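You operate a simulated robot arm through the tools that you are given. There is no shell and no other tool. Be economical: measure what you need, move in short steps, check, and stop when the job is done.

The job below is to be done with a simulated two-armed robot. You get a single attempt, and the scene is never put back.

JOB
Fetch the white napkins and set it on the pink card tray. Take the teal paper cup and leave it on the shelf of the end bench. Press the round yellow button two times. Close the drawer left of the sink. Take the brown paper bag on the top of the back counter and put it away on the upper shelf under the fryer. Put the yellow paper bag on the top of the steel counter. Fetch the yellow token and set it on top of the small cups. Put the white paper cup from the upper shelf under the baskets in the sink bowl. Open the upper cold drawer, take the brown lidded box on the top of the steel counter and put it away in the inside of the upper cold drawer and shut the drawer again. Fetch the green flask and stand it on the shelf under the flap. Take the clear pot with the green lid on the top of the wooden table and put it away on the top of the back counter. Take the small blue carton on the top of the steel table and put it away on the top of the wooden step. Put the brown paper cup in the sink bowl. The order is free. Set down upright: white paper cup, brown lidded box, green flask, small blue carton, brown paper cup.
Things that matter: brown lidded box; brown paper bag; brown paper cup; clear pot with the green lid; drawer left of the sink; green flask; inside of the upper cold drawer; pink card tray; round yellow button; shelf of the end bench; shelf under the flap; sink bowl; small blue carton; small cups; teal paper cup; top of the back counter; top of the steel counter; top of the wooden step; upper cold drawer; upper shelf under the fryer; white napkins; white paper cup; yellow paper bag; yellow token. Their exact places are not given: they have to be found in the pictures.

It is judged by the outcome, as a careful person would: the job done as asked, and still so three seconds after it is handed in. It fails if anything else is knocked over, pushed out of place, dropped, spilled or broken. A push-on lid holds only when it is set on centred and level and pressed home; a screw cap is set on level and turned clockwise until tight. Flat cloth is picked up by pressing the open fingertips on it (5 to 10 N) and closing them slowly along it; thin cloth reads only 2 to 8 mm in the jaws.

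ROBOT AND FRAMES
Two 7-joint arms with fingered hands on one trunk, on a base that drives. Base frame: it is fixed to the floor where the robot stands at the start and does not move with it; the origin is under the middle of the robot, x ahead of it, y to its left, z up; the surface under the hand at the start is at about z = 920. Lengths are in mm, angles in rad, forces in N, time in s.
The left shoulder is at the start at [23, 216, 1223], the right one opposite. With the tool pointing down near the work surface each hand reaches from about 100 to 680 mm from the robot's upright axis, wherever it stands, measured 20 degrees to its own side. Places, roughly: brown lidded box [-1500, -500, 750]; brown paper bag [500, 1000, 1000]; brown paper cup (7x7x8 cm) [3500, -1800, 900]; clear pot with the green lid (6x6x4 cm) [1300, -2900, 900]; drawer left of the sink [300, -600, 800]; green flask (6x6x21 cm) [-1400, -700, 900]; inside of the upper cold drawer [-1500, -1000, 400]; pink card tray (14x23x3 cm) [400, 300, 900]; round yellow button [400, -500, 1000]; shelf of the end bench [-600, -1700, 400]; shelf under the flap (16x38 cm) [40, -1800, 1000]; sink bowl [500, -1100, 800]; small blue carton [3250, -2000, 1000]; small cups [500, 1250, 1000]; teal paper cup (6x6x5 cm) [300, 0, 1000]; top of the back counter [600, 700, 900]; top of the steel counter [-1600, 100, 800]; top of the wooden step [700, 1400, 1000]; upper cold drawer [-1400, -1000, 400]; upper shelf under the fryer [-1500, 1000, 500]; white napkins (9x2x10 cm) [500, 200, 1000]; white paper cup (8x7x11 cm) [-1400, 300, 500]; yellow paper bag [-1250, 500, 500]; yellow token (4x4x2 cm) [-1600, 0, 900]. Payload 3.6 kg a hand.
Tool frame (each hand has its own): the origin (TCP) lies between the finger pads and is the grasp point; the fingertips stand 22 mm ahead of it; z points along the fingers, y is the line along which they close. Largest opening 132 mm; the body of the gripper starts 60 mm behind the TCP. The gripper is a hand of 4 fingers: y runs from the thumb to the fingers, the wrist lies at [0, 0, -203] in the tool frame, and closing takes about 1.5 s.
Orientation is that of the tool frame in the base frame, as [roll, pitch, yaw] about the fixed x, y, z axes, in that order (R = Rz(yaw) Ry(pitch) Rx(roll)). With the fingers straight down and closing along the base's y, the tool's x points along the base's -x, its y along +y and its z along -z.

CONTROLS
- The arms move only by the tool apply_moves. It takes "left_rows", "right_rows" or both (then of equal length, played together; a hand with none holds still); each is a list of rows, each a list of 2 entries, a list of its own where there are three numbers: the shift along the tool's x, y, z in units of 25 mm (1.0 is 25 mm), then the turn, a rotation vector about the tool's x, y, z in units of 8 degrees (1.0 is 8 degrees). In form: [[[x, y, z], [wx, wy, wz]], ...]. A call has 1 to 10 rows; each row shifts and turns the commanded pose from where the row before left it, along the tool's axes as they then stand. "left_gripper" and "right_gripper" are, for a hand that has rows, the opening, from 0 (shut) to 1 (fully open), set as the call begins (left out, the last holds). A call with a number of a shift or a turn outside -1 to 1 is refused whole. Rows are played at 5 a second. More than 50 mm and 0.15 rad between two rows, or a gripper value outside its range, and nothing of the call is played. A pose out of reach is approached as far as the arm can. The call stops where the force on the tool passes 40 N (or 10 N more than at its start, if that is more) or the arm is blocked; 0.2 s more then pass. The fingers move at their own pace (about 108 mm/s each) and stop on an object; they squeeze with about 23 N. The grip force told is the motor's: it shows also when the fingers shut on nothing. Time passes only in rows, and 0.2 s behind the last, so rows that do not move let the fingers close. It gives the time, the measured TCP pose, the force on the tool (base axes), the opening and the grip force at its end, in the units of the frame above (readings bear some noise), with the torque about the TCP (base axes, N m) and any sound that the robot's microphone picked up, and new pictures: "views" is both (left out), scene, wrist or none (wrist: the cameras of the hands that moved).
- Cameras (640 x 400 px; columns grow to the right, rows downward): "scene" is now at [164.9, -16.7, 1169.6]; the picture's right is [-0.19, -0.98, 0.00], its down [-0.05, 0.01, -1.00] and it looks along [0.98, -0.19, -0.05] (base axes); focal length 214 px, centre (320, 200). "left" rides on the left gripper at [-53, -53, -84] in its tool frame; the picture's right is [0.71, -0.71, 0.00], its down [0.53, 0.53, -0.67] and it looks along [0.47, 0.47, 0.74] (tool axes); focal length 247 px, centre (320, 200). "right" rides on the right gripper at [53, -53, -84] in its tool frame; the picture's right is [0.71, 0.71, 0.00], its down [-0.53, 0.53, -0.67] and it looks along [-0.47, 0.47, 0.74] (tool axes); focal length 247 px, centre (320, 200).
- lift_body(by): slides the trunk up (or, below 0, down) by that many mm; the arms and the scene camera ride with it, the base frame stays. It gives what a move gives, with no picture.
- roll_base(legs): drives the robot by 1 to 6 legs, each [ahead, turn to the left] in mm and rad, along the robot's own axes; the way and the turn of a leg run together, so that a leg with both is an arc; at most 1500 mm and 3.142 rad a leg. The arms and the cameras ride along, it lands a little off, and it stops where it bumps. It gives what a move gives, and a new picture of the scene camera.
- set_grasp(shape, hand): the hand has 4 fingers and takes this shape, open, in about a second: jaw (thumb against the fingers, like two jaws); tri (thumb and two fingers); tip (a fingertip pinch); poke (one finger out to press); point (the index stretched); flat (the hand flat); cup (the hand cupped); fist (a fist). The gripper value then closes the fingers along that shape, each until it touches; the sizes above hold for jaw. It gives what a move gives, with no picture.
- turn_head(pan, tilt): turns the head with the scene camera to pan (to the left, within 1.047 rad either way) and tilt (down, from -0.506 to 1.204), counted from straight ahead of the robot. It gives what a move gives, and a new picture of the scene camera.
- probe_pixels(camera, pixels): for up to 12 pixels [column, row] of the newest picture of that camera ("zoom" is the newest enlarged one), the place [x, y, z] in the base frame of the surface seen there, good to about 2 mm. The clock stands still meanwhile.
- inspect(camera, box): a new picture of the part [left, top, right, bottom] of that camera's present view, enlarged. The clock stands still meanwhile.
- hand_in(): hands the job in; it is judged then, once.

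Keep the steps short. Do not move on a guess: measure, check each grasp and each placing, and mend mistakes. In all there are 392 turns and 360 pictures (those below and enlarged ones count). Leave the grippers open and the arms clear of the work at the hand-in unless told otherwise, and finish with a single line.

The tools are called after "Request:" as a command line: name --argument value ..., lists and objects as JSON in quotes. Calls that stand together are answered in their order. apply_moves: Moves the arms, as the interface text tells. Its arguments: {"type":"object","properties":{"left_rows":{"type":"array","items":{"type":"array"}},"left_gripper":{"type":"number"},"right_rows":{"type":"array","items":{"type":"array"}},"right_gripper":{"type":"number"},"views":{"type":"string","enum":["both","scene","wrist","none"]}},"required":[]} The other tools are called the same way: lift_body (by) slides the trunk up or down; set_grasp (shape, hand) gives the hand a shape; roll_base (legs) drives the base; turn_head (pan, tilt) turns the head that bears the scene camera; probe_pixels (camera, pixels) gives the place of the surface under pixels of a picture; inspect (camera, box) takes an enlarged picture of a part of a camera's view; hand_in () hands the job in.

At the start:

```text
clock: 0.0
left_position: [500.7, 117.7, 1291.8]
left_ee_rot: [3.142, -0.002, -3.138]
left_force: [0.4, 0.9, -0.3]
left_ft_torque: [0.01, -0.01, -0.01]
left_width: 132.0
left_grip_force: 0.1
left_shape: jaw
right_position: [282.1, -216.6, 1365.0]
right_ee_rot: [-3.141, 0.0, -3.14]
right_force: [-0.7, -0.1, -0.2]
right_ft_torque: [0.01, -0.03, -0.01]
right_width: 131.9
right_grip_force: 0.1
right_shape: jaw
trunk travel left (down, up): [-500.0, 176.0]
robot x, y, heading: [-2.0, 1.8, 0.003]
head pan, tilt: [-0.188, 0.047]
```

scene: 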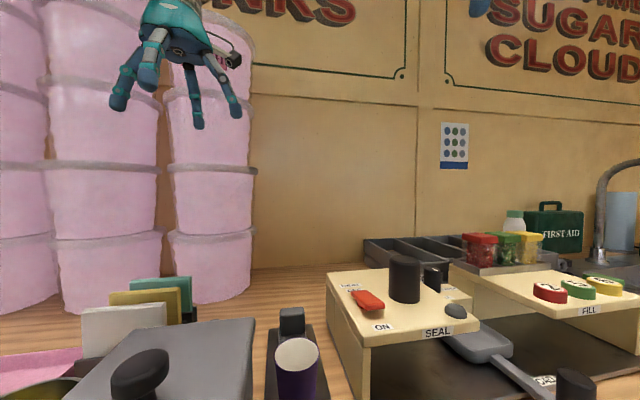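
right: 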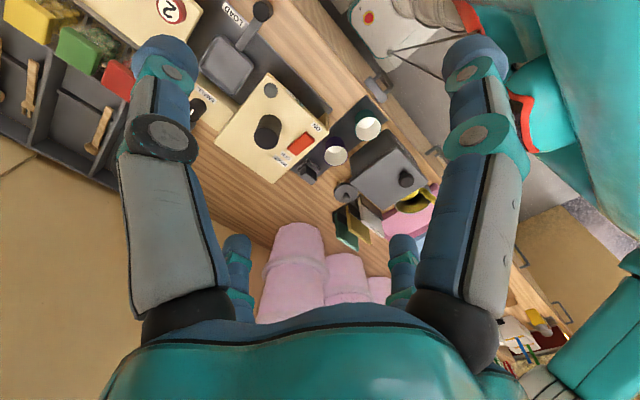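
left: 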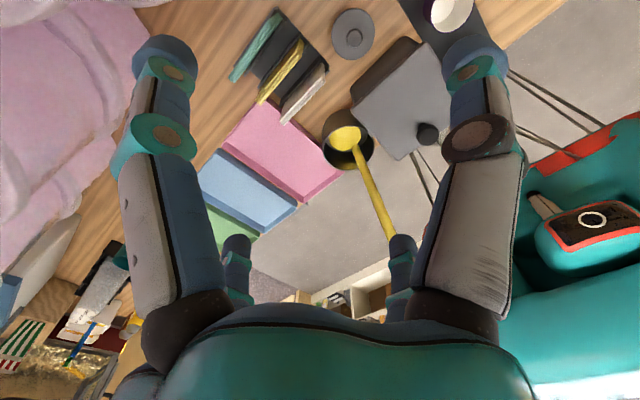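

I'll look over the counter in front first, with the head turned down and to each side.

Request:
turn_head --pan 0.0 --tilt 0.9

Request:
turn_head --pan 0.9 --tilt 0.5

Request:
turn_head --pan -0.9 --tilt 0.5

```text
clock: 1.2
left_position: [502.0, 119.6, 1293.2]
left_ee_rot: [-3.141, -0.001, -3.138]
left_force: [0.2, 0.0, -0.4]
left_ft_torque: [0.0, 0.04, 0.02]
left_width: 131.8
left_grip_force: 0.0
left_shape: jaw
right_position: [282.7, -215.4, 1365.3]
right_ee_rot: [-3.141, -0.002, -3.138]
right_force: [-0.9, -0.6, 0.2]
right_ft_torque: [0.01, 0.0, 0.0]
right_width: 132.0
right_grip_force: 0.1
right_shape: jaw
trunk travel left (down, up): [-500.0, 176.0]
robot x, y, heading: [0.5, -1.3, -0.001]
head pan, tilt: [0.0, 0.901]
```

scene: 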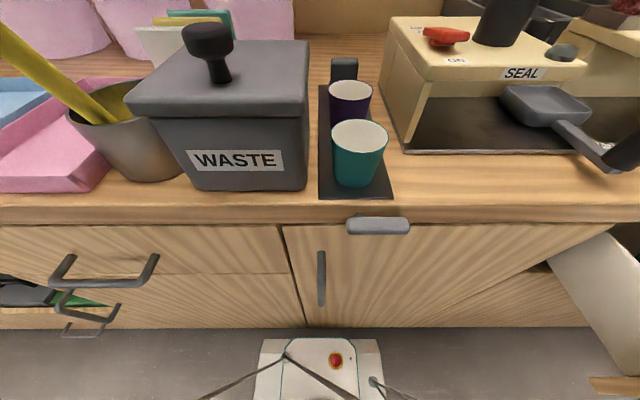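

```text
clock: 2.4
left_position: [499.7, 119.6, 1293.6]
left_ee_rot: [3.141, -0.001, -3.138]
left_force: [0.3, 1.0, -0.1]
left_ft_torque: [0.0, 0.0, -0.02]
left_width: 132.1
left_grip_force: 0.1
left_shape: jaw
right_position: [283.3, -215.2, 1365.8]
right_ee_rot: [3.142, -0.001, -3.14]
right_force: [0.5, -0.2, 0.9]
right_ft_torque: [-0.01, -0.01, 0.0]
right_width: 132.0
right_grip_force: 0.1
right_shape: jaw
trunk travel left (down, up): [-500.0, 176.0]
robot x, y, heading: [-0.7, 3.8, -0.003]
head pan, tilt: [0.901, 0.499]
```

scene: 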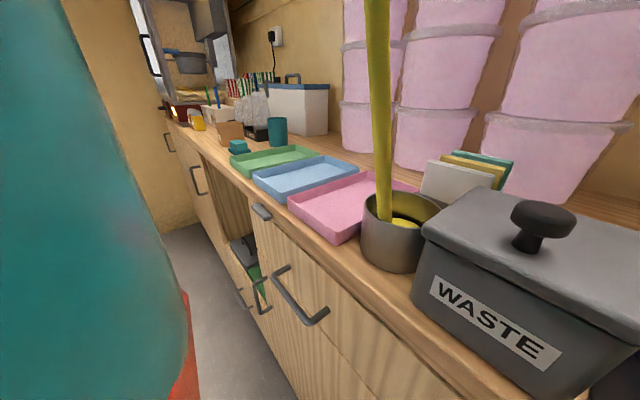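

```text
clock: 4.2
left_position: [500.8, 117.7, 1294.3]
left_ee_rot: [-3.141, -0.003, -3.138]
left_force: [0.7, 0.7, -0.4]
left_ft_torque: [-0.01, 0.0, -0.02]
left_width: 131.8
left_grip_force: 0.1
left_shape: jaw
right_position: [283.2, -215.6, 1365.7]
right_ee_rot: [3.142, -0.003, -3.139]
right_force: [-0.5, 0.3, 0.5]
right_ft_torque: [-0.01, -0.02, -0.03]
right_width: 131.9
right_grip_force: 0.1
right_shape: jaw
trunk travel left (down, up): [-500.0, 176.0]
robot x, y, heading: [2.0, 3.7, 0.002]
head pan, tilt: [-0.901, 0.499]
```

scene: 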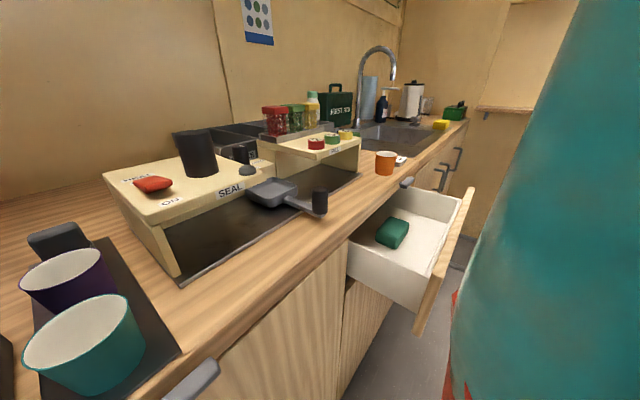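

Request:
turn_head --pan 0.4 --tilt 0.7

Request:
inspect --camera "scene" --box '[100, 0, 420, 200]'

```text
clock: 5.6
left_position: [501.1, 117.6, 1292.9]
left_ee_rot: [-3.141, 0.001, -3.137]
left_force: [-0.2, 0.4, 0.8]
left_ft_torque: [0.03, 0.02, 0.01]
left_width: 132.0
left_grip_force: 0.0
left_shape: jaw
right_position: [283.5, -216.2, 1366.0]
right_ee_rot: [-3.141, -0.003, -3.14]
right_force: [0.5, -0.2, 0.3]
right_ft_torque: [-0.03, 0.01, 0.01]
right_width: 132.1
right_grip_force: 0.0
right_shape: jaw
trunk travel left (down, up): [-500.0, 176.0]
robot x, y, heading: [-0.4, -0.0, -0.003]
head pan, tilt: [0.4, 0.7]
```

scene: 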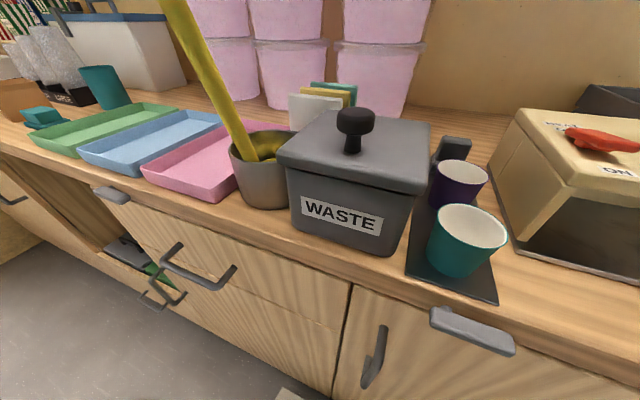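

```text
2.00 times, centred on (260, 100) of scene
```

zoom: 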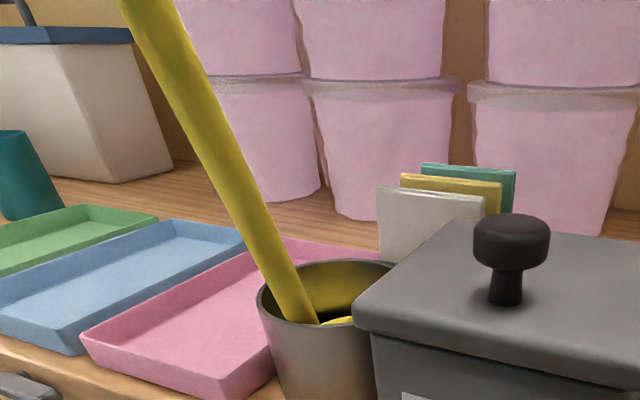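

Request:
probe_pixels --camera "zoom" --pixels '[[382, 190], [482, 199], [430, 193], [405, 180], [495, 186], [300, 240], [100, 335], [200, 380], [515, 235], [420, 290], [310, 270]]'

Request:
probe_pixels --camera "left" --pixels '[[283, 120], [324, 72], [304, 95], [302, 44], [260, 102], [275, 150], [352, 36], [380, 205], [345, 135], [230, 110], [305, 190], [220, 150]]'

Request:
inspect --camera "left" --box '[200, 0, 400, 125]'

```text
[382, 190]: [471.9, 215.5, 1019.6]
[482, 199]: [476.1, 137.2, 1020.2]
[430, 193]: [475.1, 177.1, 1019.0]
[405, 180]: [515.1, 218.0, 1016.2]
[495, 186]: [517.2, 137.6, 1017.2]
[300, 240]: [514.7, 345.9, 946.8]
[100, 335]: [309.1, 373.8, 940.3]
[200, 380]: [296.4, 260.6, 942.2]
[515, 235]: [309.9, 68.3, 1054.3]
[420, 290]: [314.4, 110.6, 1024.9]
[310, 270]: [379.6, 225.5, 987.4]
```

```text
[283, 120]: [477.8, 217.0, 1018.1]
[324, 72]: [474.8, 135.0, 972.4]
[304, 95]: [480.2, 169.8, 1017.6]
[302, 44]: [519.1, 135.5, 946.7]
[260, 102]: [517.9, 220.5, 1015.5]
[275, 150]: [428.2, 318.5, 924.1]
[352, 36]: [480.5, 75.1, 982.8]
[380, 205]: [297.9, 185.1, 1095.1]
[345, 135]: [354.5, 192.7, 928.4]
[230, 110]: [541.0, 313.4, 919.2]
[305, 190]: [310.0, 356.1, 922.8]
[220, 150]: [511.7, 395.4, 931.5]
```

```text
3.20 times, centred on (300, 62) of left
```

zoom: 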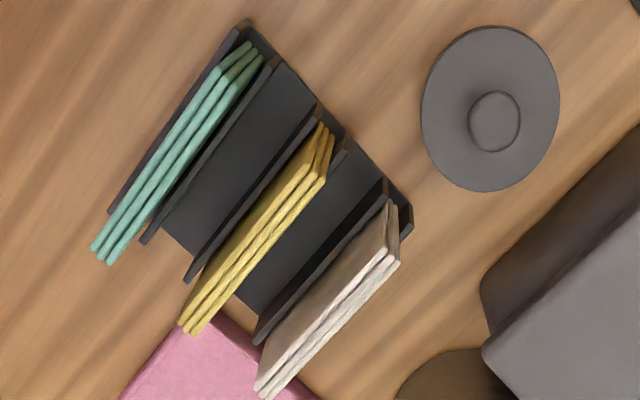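

Request:
probe_pixels --camera "scene" --pixels '[[250, 155], [210, 75], [172, 5], [270, 205], [290, 140], [461, 235], [435, 245], [495, 260], [470, 205], [420, 255], [455, 180], [440, 140]]'

Request:
apply_moves --left_rows '[[[0.16, 0.4, 1], [0, 0, 0]], [[0.16, 0.4, 1], [0, 0, 0]], [[0.16, 0.4, 1], [0, 0, 0]], [[0.16, 0.4, 1], [0, 0, 0]], [[0.16, 0.4, 1], [0, 0, 0]], [[0.16, 0.36, 1], [0, 0, 0]], [[0, 0, 0], [0, 0, 1]], [[0, 0, 0], [0, 0, 1]], [[0, 0, 0], [0, 0, 1]], [[0, 0, 0], [0, 0, 1]]]' --left_gripper 0.3 --views "none"

Request:
apply_moves --left_rows '[[[0, 0, 0], [0, 0, 1]], [[0, 0, 0], [0, 0, 1]], [[0, 0, 0], [0, 0, 1]], [[0, 0, 0], [0, 0, 1]], [[0, 0, 0], [0, 0, 1]], [[0, 0, 0], [0, 0, 1]], [[0, 0, 0], [0, 0, 1]], [[0, 0, 0], [0, 0, 0.25]]]'

```text
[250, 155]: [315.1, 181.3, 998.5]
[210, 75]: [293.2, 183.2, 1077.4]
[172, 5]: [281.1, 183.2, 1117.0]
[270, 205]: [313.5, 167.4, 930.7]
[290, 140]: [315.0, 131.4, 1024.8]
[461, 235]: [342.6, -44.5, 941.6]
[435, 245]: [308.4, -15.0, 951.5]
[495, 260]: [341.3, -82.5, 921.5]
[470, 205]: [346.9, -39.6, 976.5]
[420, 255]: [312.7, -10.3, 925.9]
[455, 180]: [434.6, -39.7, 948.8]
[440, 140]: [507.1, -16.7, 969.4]
```

```text
clock: 7.8
left_position: [476.4, 178.8, 1143.6]
left_ee_rot: [-3.141, 0.002, 2.583]
left_force: [-0.6, 0.3, 0.3]
left_ft_torque: [0.01, 0.0, -0.02]
left_width: 39.9
left_grip_force: 0.1
left_shape: jaw
right_position: [281.8, -216.3, 1366.0]
right_ee_rot: [3.14, -0.001, 3.141]
right_force: [-0.1, -0.3, 0.4]
right_ft_torque: [-0.01, -0.02, -0.02]
right_width: 132.0
right_grip_force: 0.0
right_shape: jaw
trunk travel left (down, up): [-500.0, 176.0]
robot x, y, heading: [-2.7, 0.4, 0.001]
head pan, tilt: [0.4, 0.7]
```

```text
clock: 9.6
left_position: [476.2, 177.2, 1144.2]
left_ee_rot: [3.141, 0.001, 1.571]
left_force: [0.7, -0.6, 0.4]
left_ft_torque: [-0.01, 0.03, 0.0]
left_width: 39.9
left_grip_force: 0.0
left_shape: jaw
right_position: [282.8, -215.6, 1366.2]
right_ee_rot: [-3.14, 0.001, -3.14]
right_force: [0.0, -0.5, 0.4]
right_ft_torque: [0.03, -0.01, 0.01]
right_width: 132.0
right_grip_force: 0.1
right_shape: jaw
trunk travel left (down, up): [-500.0, 176.0]
robot x, y, heading: [2.2, 1.5, 0.002]
head pan, tilt: [0.4, 0.7]
```

scene: 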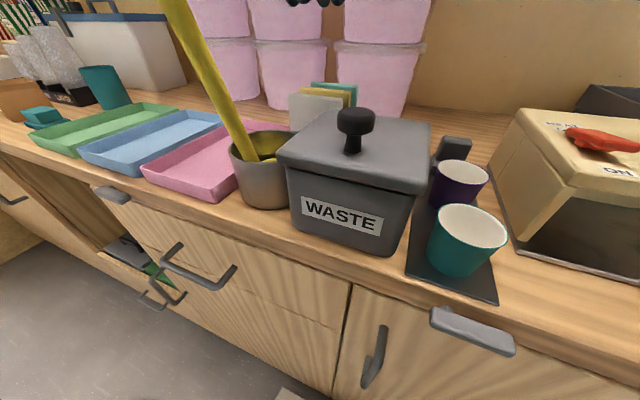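
left: 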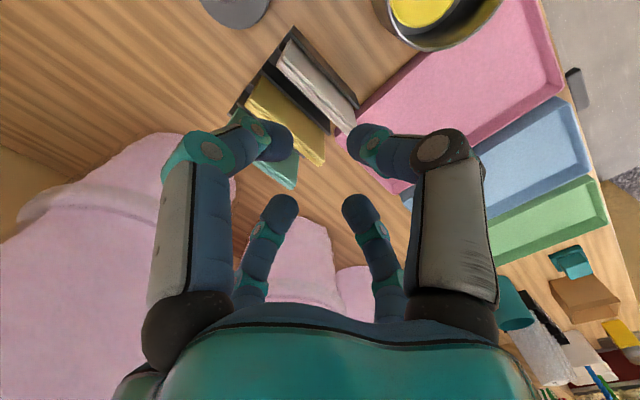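

Request:
turn_head --pan 0.8 --tilt 0.1

```text
clock: 10.6
left_position: [477.8, 176.9, 1143.1]
left_ee_rot: [-3.14, -0.001, 1.575]
left_force: [0.2, -0.4, -0.5]
left_ft_torque: [0.01, -0.02, 0.0]
left_width: 39.9
left_grip_force: 0.1
left_shape: jaw
right_position: [283.1, -216.1, 1365.5]
right_ee_rot: [3.14, 0.0, -3.139]
right_force: [0.5, 0.0, 0.1]
right_ft_torque: [0.0, -0.02, -0.01]
right_width: 131.9
right_grip_force: 0.1
right_shape: jaw
trunk travel left (down, up): [-500.0, 176.0]
robot x, y, heading: [0.2, 3.6, 0.002]
head pan, tilt: [0.799, 0.099]
```

scene: 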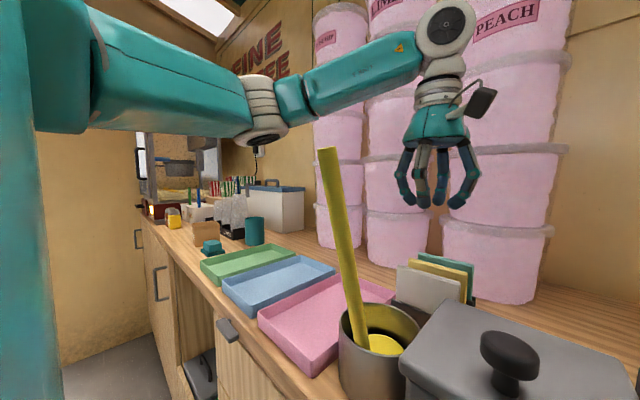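

Request:
probe_pixels --camera "scene" --pixels '[[328, 153], [260, 138], [300, 120], [340, 110], [430, 150], [350, 250]]'

Request:
apply_moves --left_rows '[[[0, 0.04, 1], [0, 0, 0]], [[0, 0, 1], [0, 0, 0]], [[0, 0, 1], [0, 0, 0]], [[0, 0, 1], [0, 0, 0]]]'

```text
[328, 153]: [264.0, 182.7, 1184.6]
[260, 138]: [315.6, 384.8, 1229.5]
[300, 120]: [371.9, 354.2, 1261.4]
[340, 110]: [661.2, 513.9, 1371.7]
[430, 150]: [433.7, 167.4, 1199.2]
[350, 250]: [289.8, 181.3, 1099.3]
```

```text
clock: 11.6
left_position: [477.5, 177.0, 1043.1]
left_ee_rot: [-3.141, 0.002, 1.574]
left_force: [-0.5, -0.2, 0.0]
left_ft_torque: [-0.03, -0.01, 0.0]
left_width: 39.9
left_grip_force: 0.1
left_shape: jaw
right_position: [284.7, -216.1, 1365.1]
right_ee_rot: [3.141, -0.001, -3.14]
right_force: [0.1, 0.4, -0.2]
right_ft_torque: [-0.01, 0.0, 0.01]
right_width: 131.8
right_grip_force: 0.0
right_shape: jaw
trunk travel left (down, up): [-500.0, 176.0]
robot x, y, heading: [-2.1, 0.1, 0.002]
head pan, tilt: [0.799, 0.099]
```

scene: 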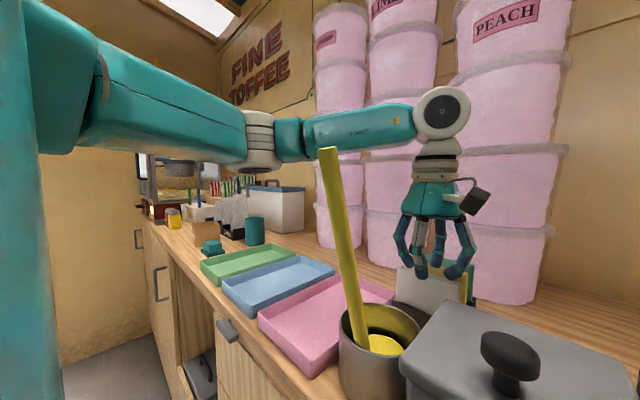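
left: 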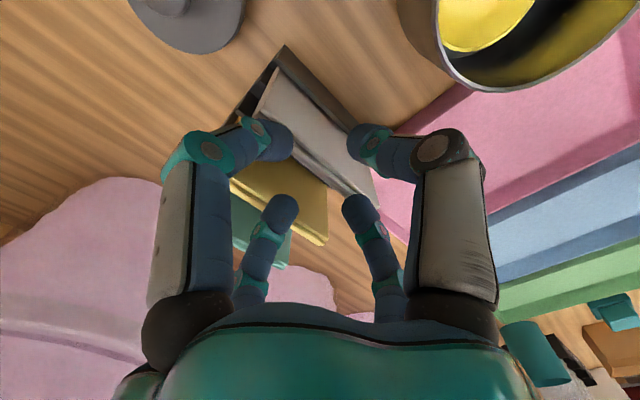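

Request:
apply_moves --left_rows '[[[0, 0.08, 0.7], [0, 0, 0]], [[0, 0, 0.6], [0, 0, 0]]]' --views "wrist"

Request:
inspect --camera "scene" --box '[360, 180, 520, 300]'

```text
clock: 12.1
left_position: [483.8, 175.5, 1040.0]
left_ee_rot: [3.122, 0.012, 1.571]
left_force: [-2.3, 0.9, 21.8]
left_ft_torque: [0.05, 0.17, -0.02]
left_width: 40.9
left_grip_force: 0.0
left_shape: jaw
right_position: [281.7, -215.5, 1365.9]
right_ee_rot: [-3.141, 0.0, -3.138]
right_force: [0.8, -0.2, 1.0]
right_ft_torque: [-0.03, 0.0, -0.01]
right_width: 131.7
right_grip_force: 0.0
right_shape: jaw
trunk travel left (down, up): [-500.0, 176.0]
robot x, y, heading: [-3.1, -0.1, 0.0]
head pan, tilt: [0.799, 0.099]
stopped in row 2 (left hand): the force on the tool passed its limit at 50 N (the readings are from after the stop); the commanded pose is now the measured one
```

left: 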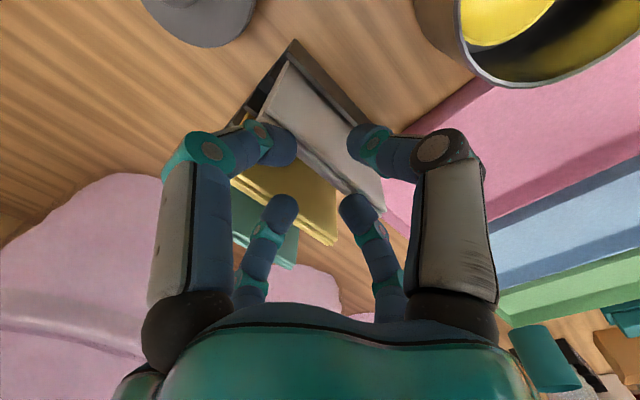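

```text
3.33 times, centred on (440, 240) of scene
```

zoom: 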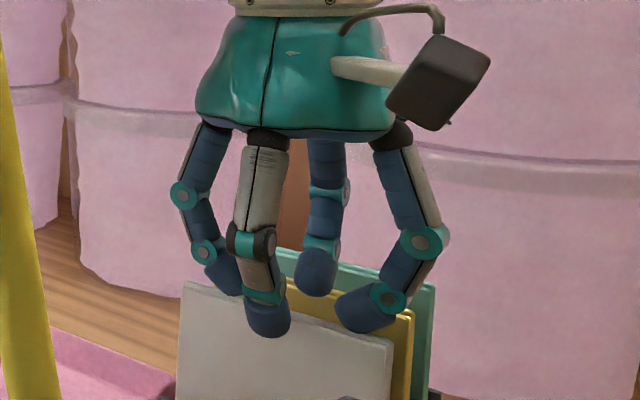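

Request:
apply_moves --left_rows '[[[0, -0.25, -1], [0.15, 0, 0]], [[0, 0, -1], [0, 0, 0]], [[0, 0, -0.5], [0, 0, 0]]]' --views "none"

Request:
set_grasp --hand "left" --shape "tip"

Request:
inspect --camera "scene" --box '[360, 120, 520, 220]'

Request:
inspect --camera "left" --box '[0, 0, 640, 400]'

```text
clock: 12.9
left_position: [477.1, 177.6, 1098.1]
left_ee_rot: [-3.135, 0.006, 1.57]
left_force: [0.6, -0.2, -0.1]
left_ft_torque: [0.01, 0.03, -0.01]
left_width: 39.7
left_grip_force: 0.1
left_shape: jaw
right_position: [283.1, -216.0, 1366.2]
right_ee_rot: [-3.14, -0.001, -3.139]
right_force: [0.0, -0.2, -0.3]
right_ft_torque: [-0.02, 0.02, -0.03]
right_width: 131.8
right_grip_force: 0.1
right_shape: jaw
trunk travel left (down, up): [-500.0, 176.0]
robot x, y, heading: [-0.4, 4.3, 0.003]
head pan, tilt: [0.799, 0.099]
```

```text
clock: 13.8
left_position: [476.7, 178.1, 1097.7]
left_ee_rot: [-3.135, 0.01, 1.569]
left_force: [-0.4, 0.6, 0.5]
left_ft_torque: [-0.01, -0.01, 0.01]
left_width: 131.9
left_grip_force: 0.0
left_shape: tip
right_position: [282.3, -216.6, 1365.2]
right_ee_rot: [3.142, -0.001, -3.141]
right_force: [0.4, -0.2, -0.1]
right_ft_torque: [0.04, 0.0, -0.03]
right_width: 131.9
right_grip_force: 0.0
right_shape: jaw
trunk travel left (down, up): [-500.0, 176.0]
robot x, y, heading: [-2.1, 2.9, -0.003]
head pan, tilt: [0.799, 0.099]
```

```text
4.00 times, centred on (440, 170) of scene
```

zoom: 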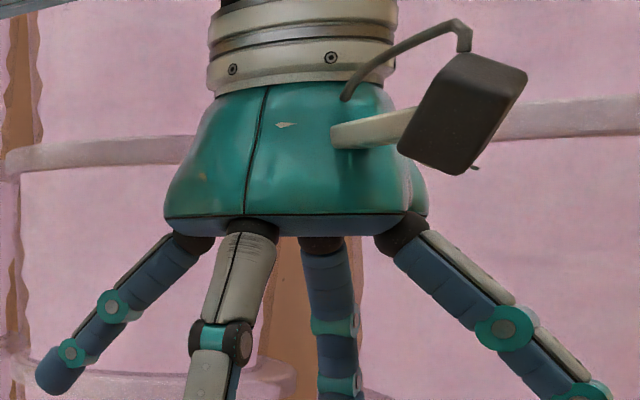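

```text
1.00 times, centred on (320, 200) of left (not enlarged: the box is as wide or as high as the picture)
```

zoom: 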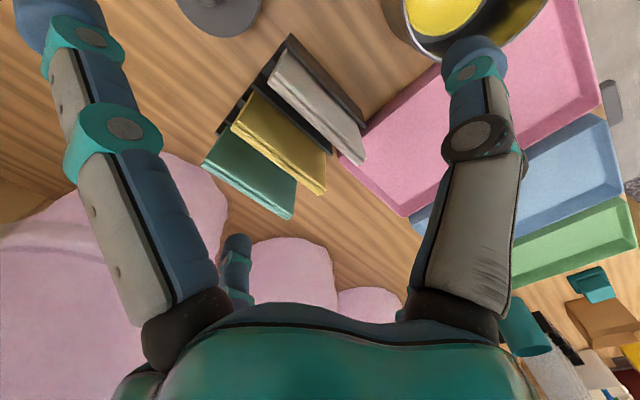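

Request:
apply_moves --left_rows '[[[0, 0, 0.6], [0, 0, 0]], [[0, 0, 0.6], [0, 0, 0]], [[0, 0, 0], [0, 0, 0]], [[0, 0, 0], [0, 0, 0]], [[0, 0, 0], [0, 0, 0]]]' --left_gripper 0.3

Request:
inspect --camera "scene" --box '[360, 160, 520, 280]'

```text
clock: 15.0
left_position: [478.3, 178.2, 1068.0]
left_ee_rot: [-3.134, 0.007, 1.571]
left_force: [0.4, -0.1, 0.9]
left_ft_torque: [0.03, 0.01, 0.01]
left_width: 40.0
left_grip_force: 0.0
left_shape: tip
right_position: [283.3, -217.8, 1366.0]
right_ee_rot: [-3.141, -0.003, -3.14]
right_force: [0.1, -0.3, -0.1]
right_ft_torque: [-0.01, -0.04, 0.02]
right_width: 131.9
right_grip_force: 0.1
right_shape: jaw
trunk travel left (down, up): [-500.0, 176.0]
robot x, y, heading: [-3.4, 1.2, 0.003]
head pan, tilt: [0.799, 0.099]
```

scene: 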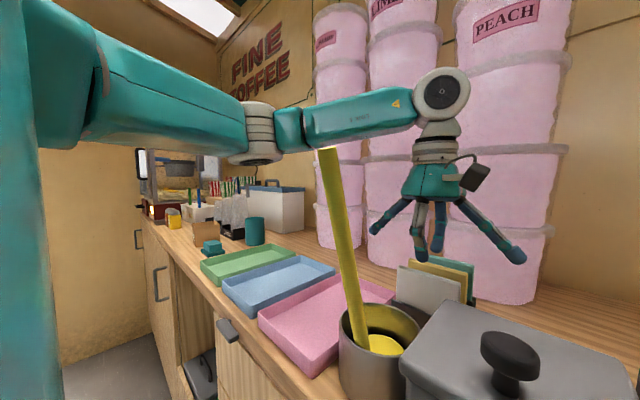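
left: 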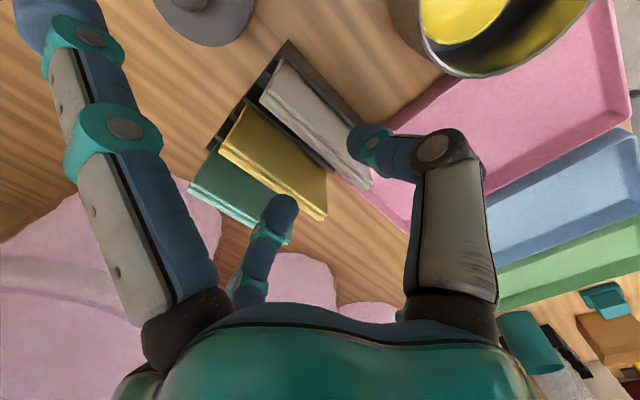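

```text
3.33 times, centred on (440, 220) of scene
```

zoom: 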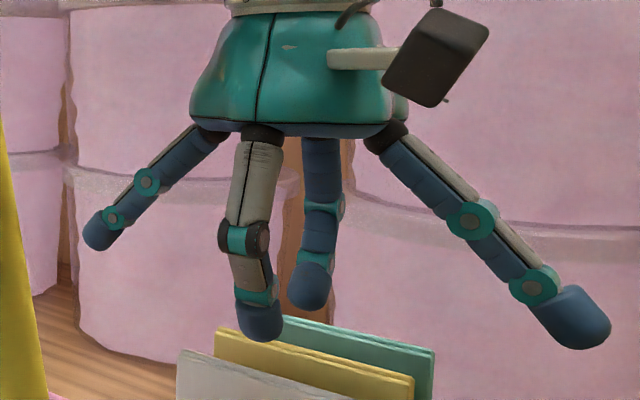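

Request:
inspect --camera "left" --box '[200, 30, 400, 230]'

Request:
probe_pixels --camera "left" --pixels '[[275, 95], [290, 80], [345, 165], [310, 125], [318, 118], [302, 133], [325, 112], [280, 140], [265, 150], [290, 145]]'

```text
2.00 times, centred on (300, 130) of left
```

zoom: 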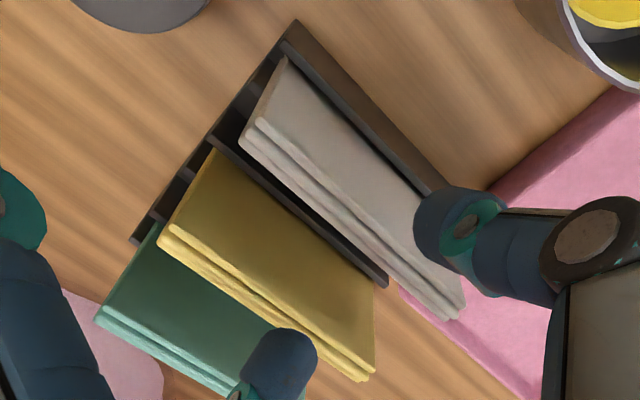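

```text
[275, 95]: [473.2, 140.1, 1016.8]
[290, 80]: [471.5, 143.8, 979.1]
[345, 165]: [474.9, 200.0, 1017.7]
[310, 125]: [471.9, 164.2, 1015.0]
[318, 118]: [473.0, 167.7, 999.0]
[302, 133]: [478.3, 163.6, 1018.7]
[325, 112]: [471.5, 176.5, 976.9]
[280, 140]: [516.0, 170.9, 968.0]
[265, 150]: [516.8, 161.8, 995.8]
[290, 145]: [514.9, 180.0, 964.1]
```

Request:
apply_moves --left_rows '[[[0, 0, 0.8], [0, 0, 0]], [[0, 0, 0.8], [0, 0, 0]], [[0, 0, 0.7], [0, 0, 0]]]'

Request:
inspect --camera "scene" --box '[360, 180, 520, 300]'

```text
clock: 15.8
left_position: [473.7, 175.3, 1013.0]
left_ee_rot: [-3.136, 0.006, 1.569]
left_force: [-4.1, -0.5, 4.3]
left_ft_torque: [-0.01, -0.3, -0.04]
left_width: 38.2
left_grip_force: 0.0
left_shape: tip
right_position: [281.1, -217.5, 1367.7]
right_ee_rot: [3.142, -0.001, -3.137]
right_force: [-0.2, 0.2, 0.2]
right_ft_torque: [0.03, 0.05, 0.03]
right_width: 132.0
right_grip_force: 0.1
right_shape: jaw
trunk travel left (down, up): [-500.0, 176.0]
robot x, y, heading: [1.9, 1.8, -0.0]
head pan, tilt: [0.799, 0.099]
```

scene: 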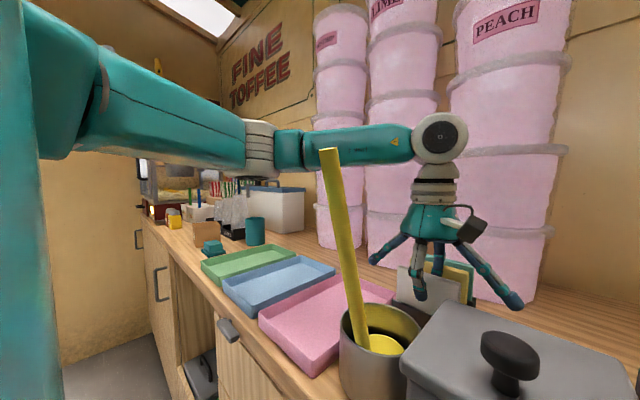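
left: 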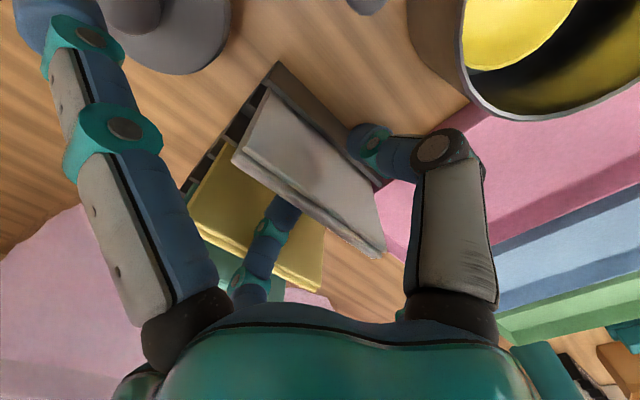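

```text
3.33 times, centred on (440, 240) of scene
```

zoom: 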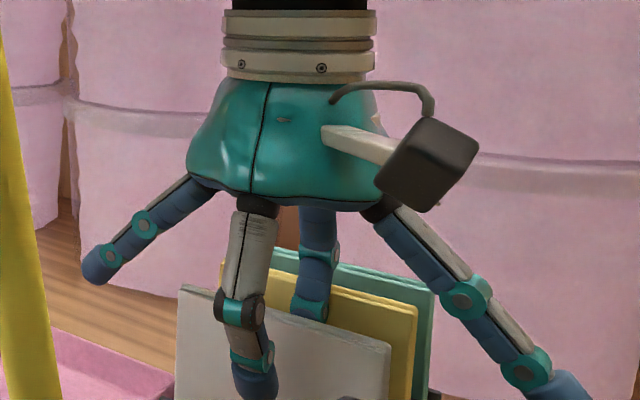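

Straddling the white pack now. I close the fingers.

Request:
apply_moves --left_rows '[[[0, 0, 0], [0, 0, 0]], [[0, 0, 0], [0, 0, 0]], [[0, 0, 0], [0, 0, 0]], [[0, 0, 0], [0, 0, 0]], [[0, 0, 0], [0, 0, 0]]]' --left_gripper 0 --views "none"

Request:
apply_moves --left_rows '[[[0, 0, -1], [0, 0, 0]], [[0, 0, -1], [0, 0, 0]], [[0, 0, -1], [0, 0, 0]], [[0, 0, -1], [0, 0, 0]], [[0, 0, -1], [0, 0, 0]]]'

```text
clock: 17.0
left_position: [475.4, 176.4, 1011.8]
left_ee_rot: [-3.135, 0.009, 1.571]
left_force: [-5.5, -0.8, -0.9]
left_ft_torque: [0.01, 0.15, 0.02]
left_width: 8.2
left_grip_force: 11.6
left_shape: tip
right_position: [282.1, -217.5, 1365.6]
right_ee_rot: [3.14, 0.0, -3.141]
right_force: [0.5, 0.3, -0.1]
right_ft_torque: [0.02, 0.01, 0.02]
right_width: 131.8
right_grip_force: 0.0
right_shape: jaw
trunk travel left (down, up): [-500.0, 176.0]
robot x, y, heading: [1.4, -1.5, 0.003]
head pan, tilt: [0.799, 0.099]
```

```text
clock: 18.2
left_position: [477.2, 177.0, 1136.8]
left_ee_rot: [-3.135, 0.007, 1.57]
left_force: [-0.5, 0.1, -0.3]
left_ft_torque: [0.0, 0.0, -0.01]
left_width: 7.6
left_grip_force: 12.2
left_shape: tip
right_position: [282.4, -217.2, 1366.0]
right_ee_rot: [3.141, -0.001, -3.14]
right_force: [0.1, 0.2, 0.4]
right_ft_torque: [0.01, -0.01, -0.01]
right_width: 131.9
right_grip_force: 0.1
right_shape: jaw
trunk travel left (down, up): [-500.0, 176.0]
robot x, y, heading: [-2.3, 2.1, 0.001]
head pan, tilt: [0.799, 0.099]
```

scene: 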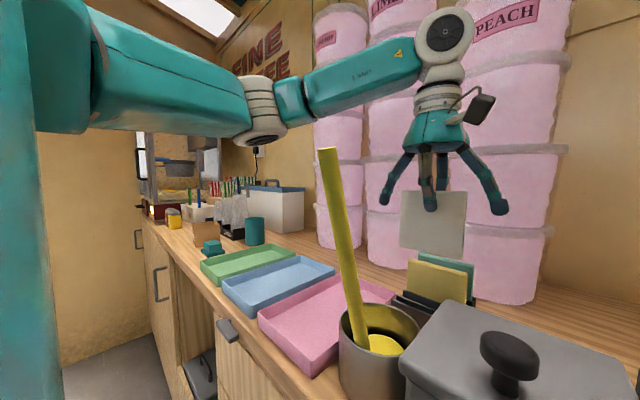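
left: 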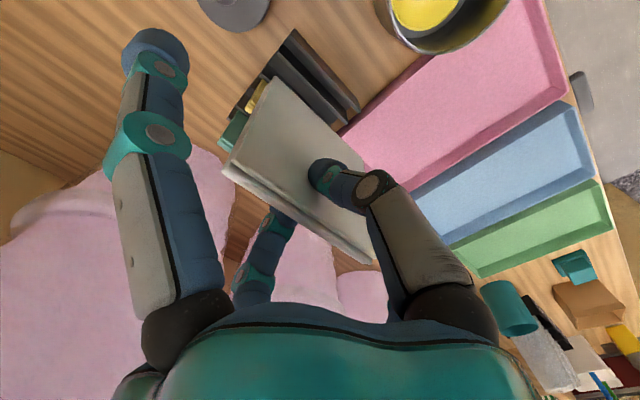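

Request:
apply_moves --left_rows '[[[0.87, -0.32, 0], [0, 0, 0]], [[0.87, -0.32, 0], [0, 0, 0]], [[0.87, -0.32, 0], [0, 0, 0]], [[0.87, -0.32, 0], [0, 0, 0]], [[0.87, -0.32, 0], [0, 0, 0]], [[0.87, -0.32, 0], [0, 0, 0]], [[0, 0, 0], [-1, 0, 0]], [[0, 0, 0], [-1, 0, 0]], [[0, 0, 0], [-1, 0, 0]]]' --views "none"

Request:
apply_moves --left_rows '[[[0, 0, 0], [-1, 0, 0]], [[0, 0, 0], [-1, 0, 0]], [[0, 0, 0], [-1, 0, 0]], [[0, 0, 0], [-0.25, 0, 0]]]'

```text
clock: 20.2
left_position: [427.3, 307.2, 1136.2]
left_ee_rot: [2.726, 0.009, 1.57]
left_force: [-0.7, -0.5, 0.1]
left_ft_torque: [0.02, -0.01, 0.01]
left_width: 7.7
left_grip_force: 11.9
left_shape: tip
right_position: [282.1, -215.4, 1365.6]
right_ee_rot: [3.141, 0.0, 3.141]
right_force: [0.0, -0.4, 0.1]
right_ft_torque: [0.02, 0.03, -0.01]
right_width: 132.3
right_grip_force: 0.1
right_shape: jaw
trunk travel left (down, up): [-500.0, 176.0]
robot x, y, heading: [3.0, 2.5, -0.003]
head pan, tilt: [0.799, 0.099]
```

```text
clock: 21.2
left_position: [428.5, 308.3, 1136.0]
left_ee_rot: [2.276, 0.009, 1.572]
left_force: [-1.0, 0.1, 0.0]
left_ft_torque: [-0.02, -0.01, -0.04]
left_width: 7.7
left_grip_force: 12.2
left_shape: tip
right_position: [283.0, -215.7, 1366.7]
right_ee_rot: [-3.141, -0.001, -3.139]
right_force: [-0.2, 0.6, 0.0]
right_ft_torque: [-0.01, 0.05, 0.03]
right_width: 131.9
right_grip_force: 0.1
right_shape: jaw
trunk travel left (down, up): [-500.0, 176.0]
robot x, y, heading: [-0.3, 0.9, 0.003]
head pan, tilt: [0.799, 0.099]
```

scene: 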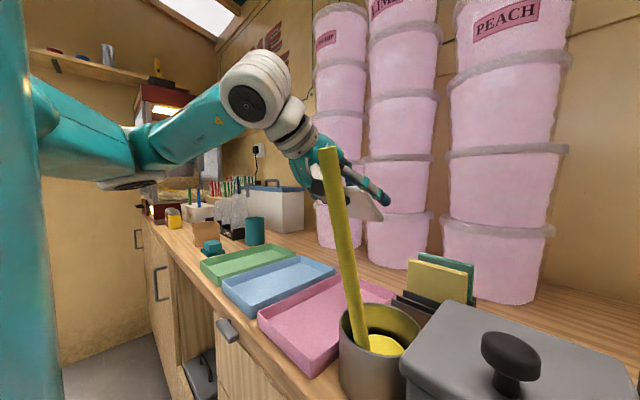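
left: 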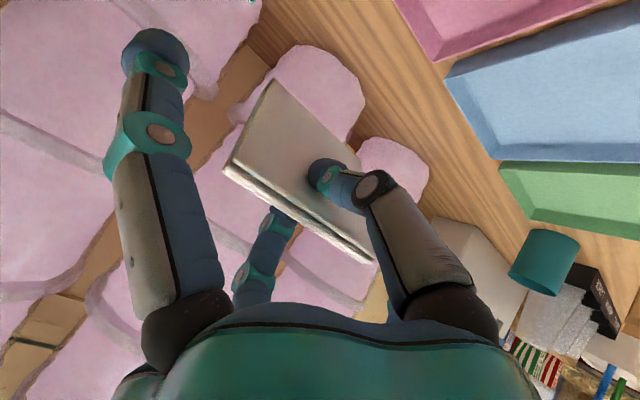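

Request:
apply_moves --left_rows '[[[0, -0.766, 0.643], [0, 0, 0]], [[0, -0.766, 0.643], [0, 0, 0]], [[0, -0.766, 0.643], [0, 0, 0]], [[0, -0.766, 0.643], [0, 0, 0]], [[0, -0.766, 0.643], [0, 0, 0]]]'

```text
clock: 22.4
left_position: [427.6, 309.2, 1008.8]
left_ee_rot: [2.277, 0.008, 1.571]
left_force: [-0.2, -0.2, 0.6]
left_ft_torque: [0.01, 0.01, -0.04]
left_width: 7.6
left_grip_force: 12.1
left_shape: tip
right_position: [284.1, -216.4, 1365.9]
right_ee_rot: [3.14, 0.0, -3.141]
right_force: [-0.9, 0.8, 1.1]
right_ft_torque: [0.01, -0.01, -0.02]
right_width: 132.0
right_grip_force: 0.0
right_shape: jaw
trunk travel left (down, up): [-500.0, 176.0]
robot x, y, heading: [1.3, -1.3, -0.003]
head pan, tilt: [0.799, 0.099]
```

scene: 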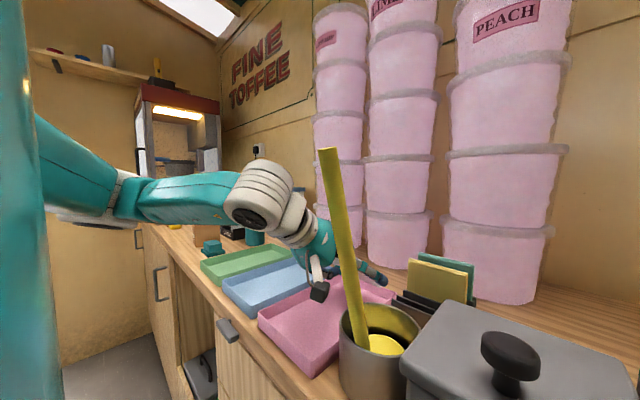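
left: 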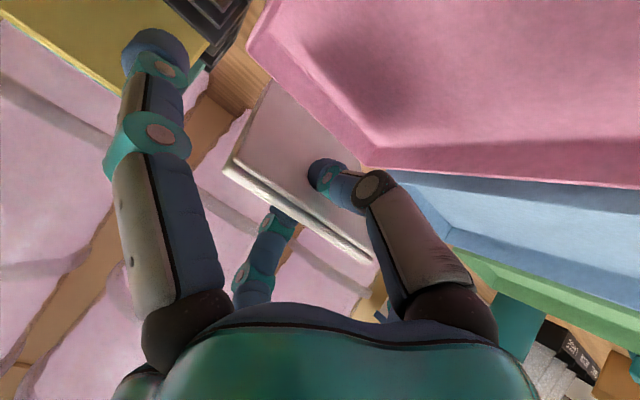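

Request:
apply_moves --left_rows '[[[0, -0.39, -0.46], [0, 0, 0]], [[0, -0.383, 0.32], [0, 0, 0]], [[0, -0.23, 0.19], [0, 0, 0]]]' --views "wrist"

Request:
probe_pixels --camera "left" --pixels '[[260, 75], [360, 155], [300, 120], [400, 120], [290, 70], [350, 175]]'

```text
clock: 23.2
left_position: [413.3, 306.0, 990.7]
left_ee_rot: [2.277, 0.009, 1.571]
left_force: [-0.1, -0.2, -0.3]
left_ft_torque: [0.0, 0.0, -0.01]
left_width: 7.6
left_grip_force: 12.5
left_shape: tip
right_position: [281.6, -215.9, 1367.5]
right_ee_rot: [3.141, 0.0, -3.137]
right_force: [-0.3, -0.2, -1.0]
right_ft_torque: [0.0, 0.01, 0.0]
right_width: 131.6
right_grip_force: 0.0
right_shape: jaw
trunk travel left (down, up): [-500.0, 176.0]
robot x, y, heading: [1.5, 0.7, -0.001]
head pan, tilt: [0.799, 0.099]
```

left: 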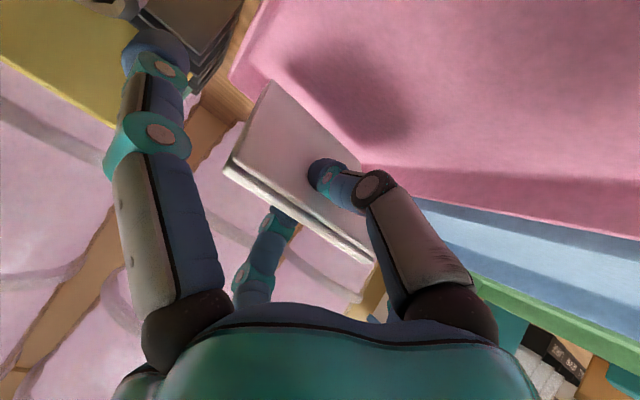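

```text
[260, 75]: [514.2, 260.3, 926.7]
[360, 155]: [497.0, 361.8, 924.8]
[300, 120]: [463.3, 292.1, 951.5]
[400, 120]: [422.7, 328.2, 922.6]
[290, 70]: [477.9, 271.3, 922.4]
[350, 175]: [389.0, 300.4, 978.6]
```

Request:
apply_moves --left_rows '[[[0, -0.25, 0.21], [0, 0, 0]], [[0, -0.15, 0.13], [0, 0, 0]]]' --views "none"

Request:
apply_moves --left_rows '[[[0, 0, 0], [0, 0, 0]], [[0, 0, 0], [0, 0, 0]], [[0, 0, 0], [0, 0, 0]], [[0, 0, -0.4], [0, 0, 0]], [[0, 0, -1], [0, 0, 0]], [[0, 0, -1], [0, 0, 0]], [[0, 0, -1], [0, 0, 0]]]' --left_gripper 0.35

```text
clock: 23.8
left_position: [413.4, 305.7, 981.7]
left_ee_rot: [2.276, 0.012, 1.572]
left_force: [0.8, 0.0, -0.3]
left_ft_torque: [-0.02, 0.03, -0.02]
left_width: 7.7
left_grip_force: 11.9
left_shape: tip
left hand out of reach, approached as far as the arm can: row 2
right_position: [282.6, -216.5, 1367.6]
right_ee_rot: [-3.141, -0.001, -3.14]
right_force: [-0.1, 0.0, -0.4]
right_ft_torque: [0.02, -0.01, 0.01]
right_width: 132.1
right_grip_force: 0.0
right_shape: jaw
trunk travel left (down, up): [-500.0, 176.0]
robot x, y, heading: [2.0, 0.9, 0.0]
head pan, tilt: [0.799, 0.099]
```

```text
clock: 25.4
left_position: [405.3, 307.3, 987.7]
left_ee_rot: [2.275, 0.008, 1.57]
left_force: [-0.7, -0.3, 0.6]
left_ft_torque: [0.01, 0.01, -0.04]
left_width: 45.8
left_grip_force: 0.1
left_shape: tip
left hand out of reach, approached as far as the arm can: row 5, 6, 7
right_position: [281.5, -215.5, 1366.8]
right_ee_rot: [3.142, 0.0, -3.14]
right_force: [-0.6, -0.1, -0.2]
right_ft_torque: [0.02, 0.04, -0.05]
right_width: 132.0
right_grip_force: 0.0
right_shape: jaw
trunk travel left (down, up): [-500.0, 176.0]
robot x, y, heading: [-0.4, 3.5, 0.005]
head pan, tilt: [0.799, 0.099]
```

scene: 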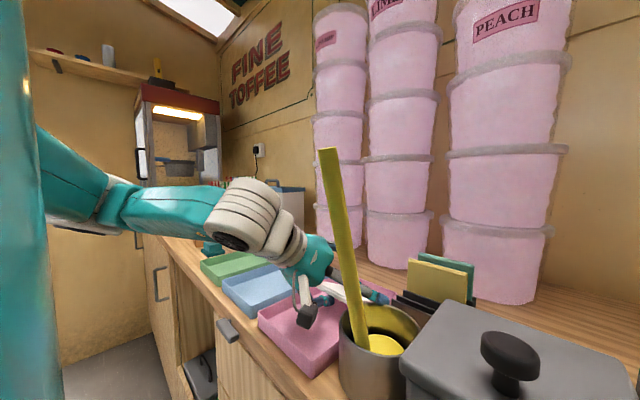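
left: 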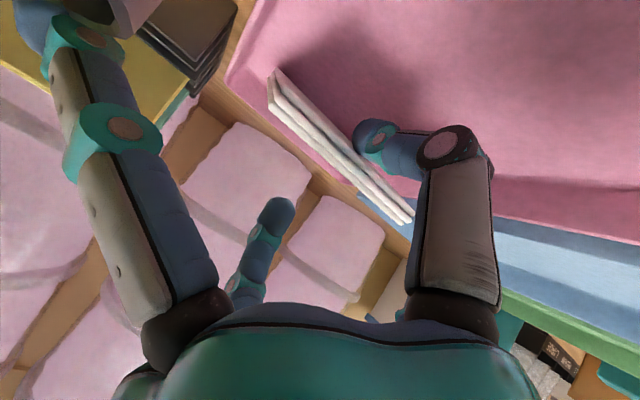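

Request:
roll_base --legs '[[-90, 0]]'

```text
clock: 26.5
left_position: [312.9, 308.1, 986.9]
left_ee_rot: [2.279, 0.007, 1.573]
left_force: [-3.1, 9.4, -2.8]
left_ft_torque: [0.34, 0.06, 0.0]
left_width: 46.4
left_grip_force: 0.0
left_shape: tip
right_position: [189.8, -215.7, 1366.4]
right_ee_rot: [3.141, -0.001, -3.139]
right_force: [-0.1, 0.3, 0.0]
right_ft_torque: [0.03, -0.02, 0.02]
right_width: 131.9
right_grip_force: 0.1
right_shape: jaw
trunk travel left (down, up): [-500.0, 176.0]
robot x, y, heading: [-90.1, 4.1, -0.001]
head pan, tilt: [0.799, 0.099]
```

scene: 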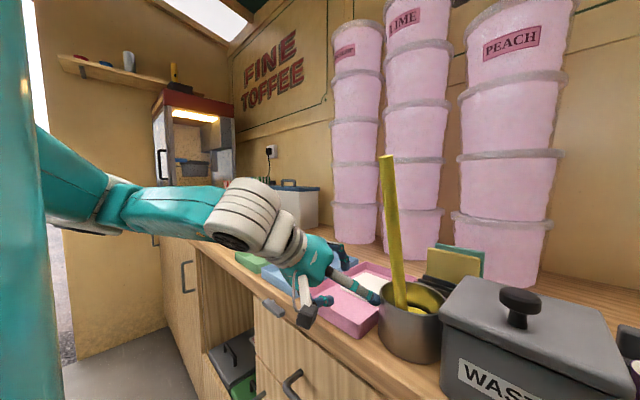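

The side finger presses the pot (9 N). I back it off toward +y, then up.

Request:
apply_moves --left_rows '[[[0.6, 0, 0], [0, 0, 0]], [[0.6, 0, 0], [0, 0, 0]], [[0, 0.766, -0.643], [0, 0, 0]], [[0, 0.766, -0.643], [0, 0, 0]], [[0, 0.766, -0.643], [0, 0, 0]], [[0, 0.766, -0.643], [0, 0, 0]], [[0, 0.766, -0.643], [0, 0, 0]], [[0, 0.766, -0.643], [0, 0, 0]]]'

```text
clock: 28.3
left_position: [324.6, 344.2, 1129.2]
left_ee_rot: [2.279, 0.008, 1.572]
left_force: [-0.4, 0.6, 0.4]
left_ft_torque: [0.0, 0.01, -0.01]
left_width: 46.3
left_grip_force: 0.1
left_shape: tip
left hand out of reach, approached as far as the arm can: row 5, 6
right_position: [191.9, -215.7, 1366.8]
right_ee_rot: [-3.141, 0.001, -3.138]
right_force: [0.3, -0.1, 0.3]
right_ft_torque: [0.02, 0.03, 0.01]
right_width: 132.1
right_grip_force: 0.1
right_shape: jaw
trunk travel left (down, up): [-500.0, 176.0]
robot x, y, heading: [-86.9, 1.9, -0.001]
head pan, tilt: [0.799, 0.099]
```

scene: 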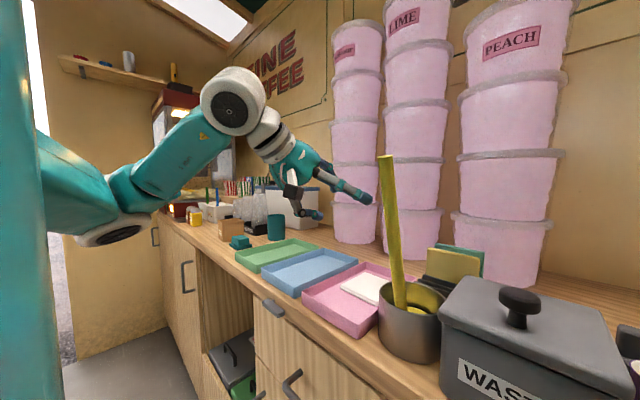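
left: 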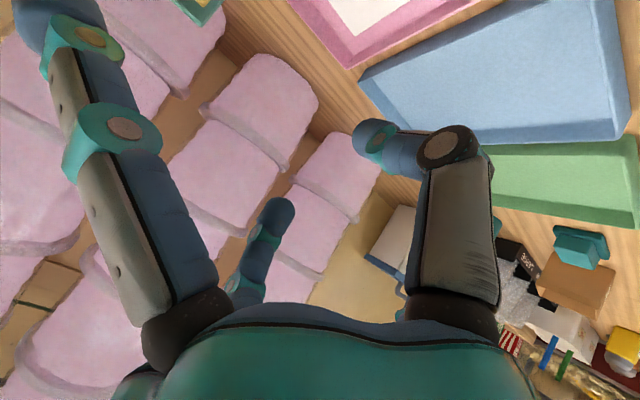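

Request:
probe_pixels --camera "scene" --pixels '[[387, 160], [378, 295], [405, 340], [365, 290]]'

```text
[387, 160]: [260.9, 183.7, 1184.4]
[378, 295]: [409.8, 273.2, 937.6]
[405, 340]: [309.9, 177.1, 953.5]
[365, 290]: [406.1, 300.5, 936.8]
```

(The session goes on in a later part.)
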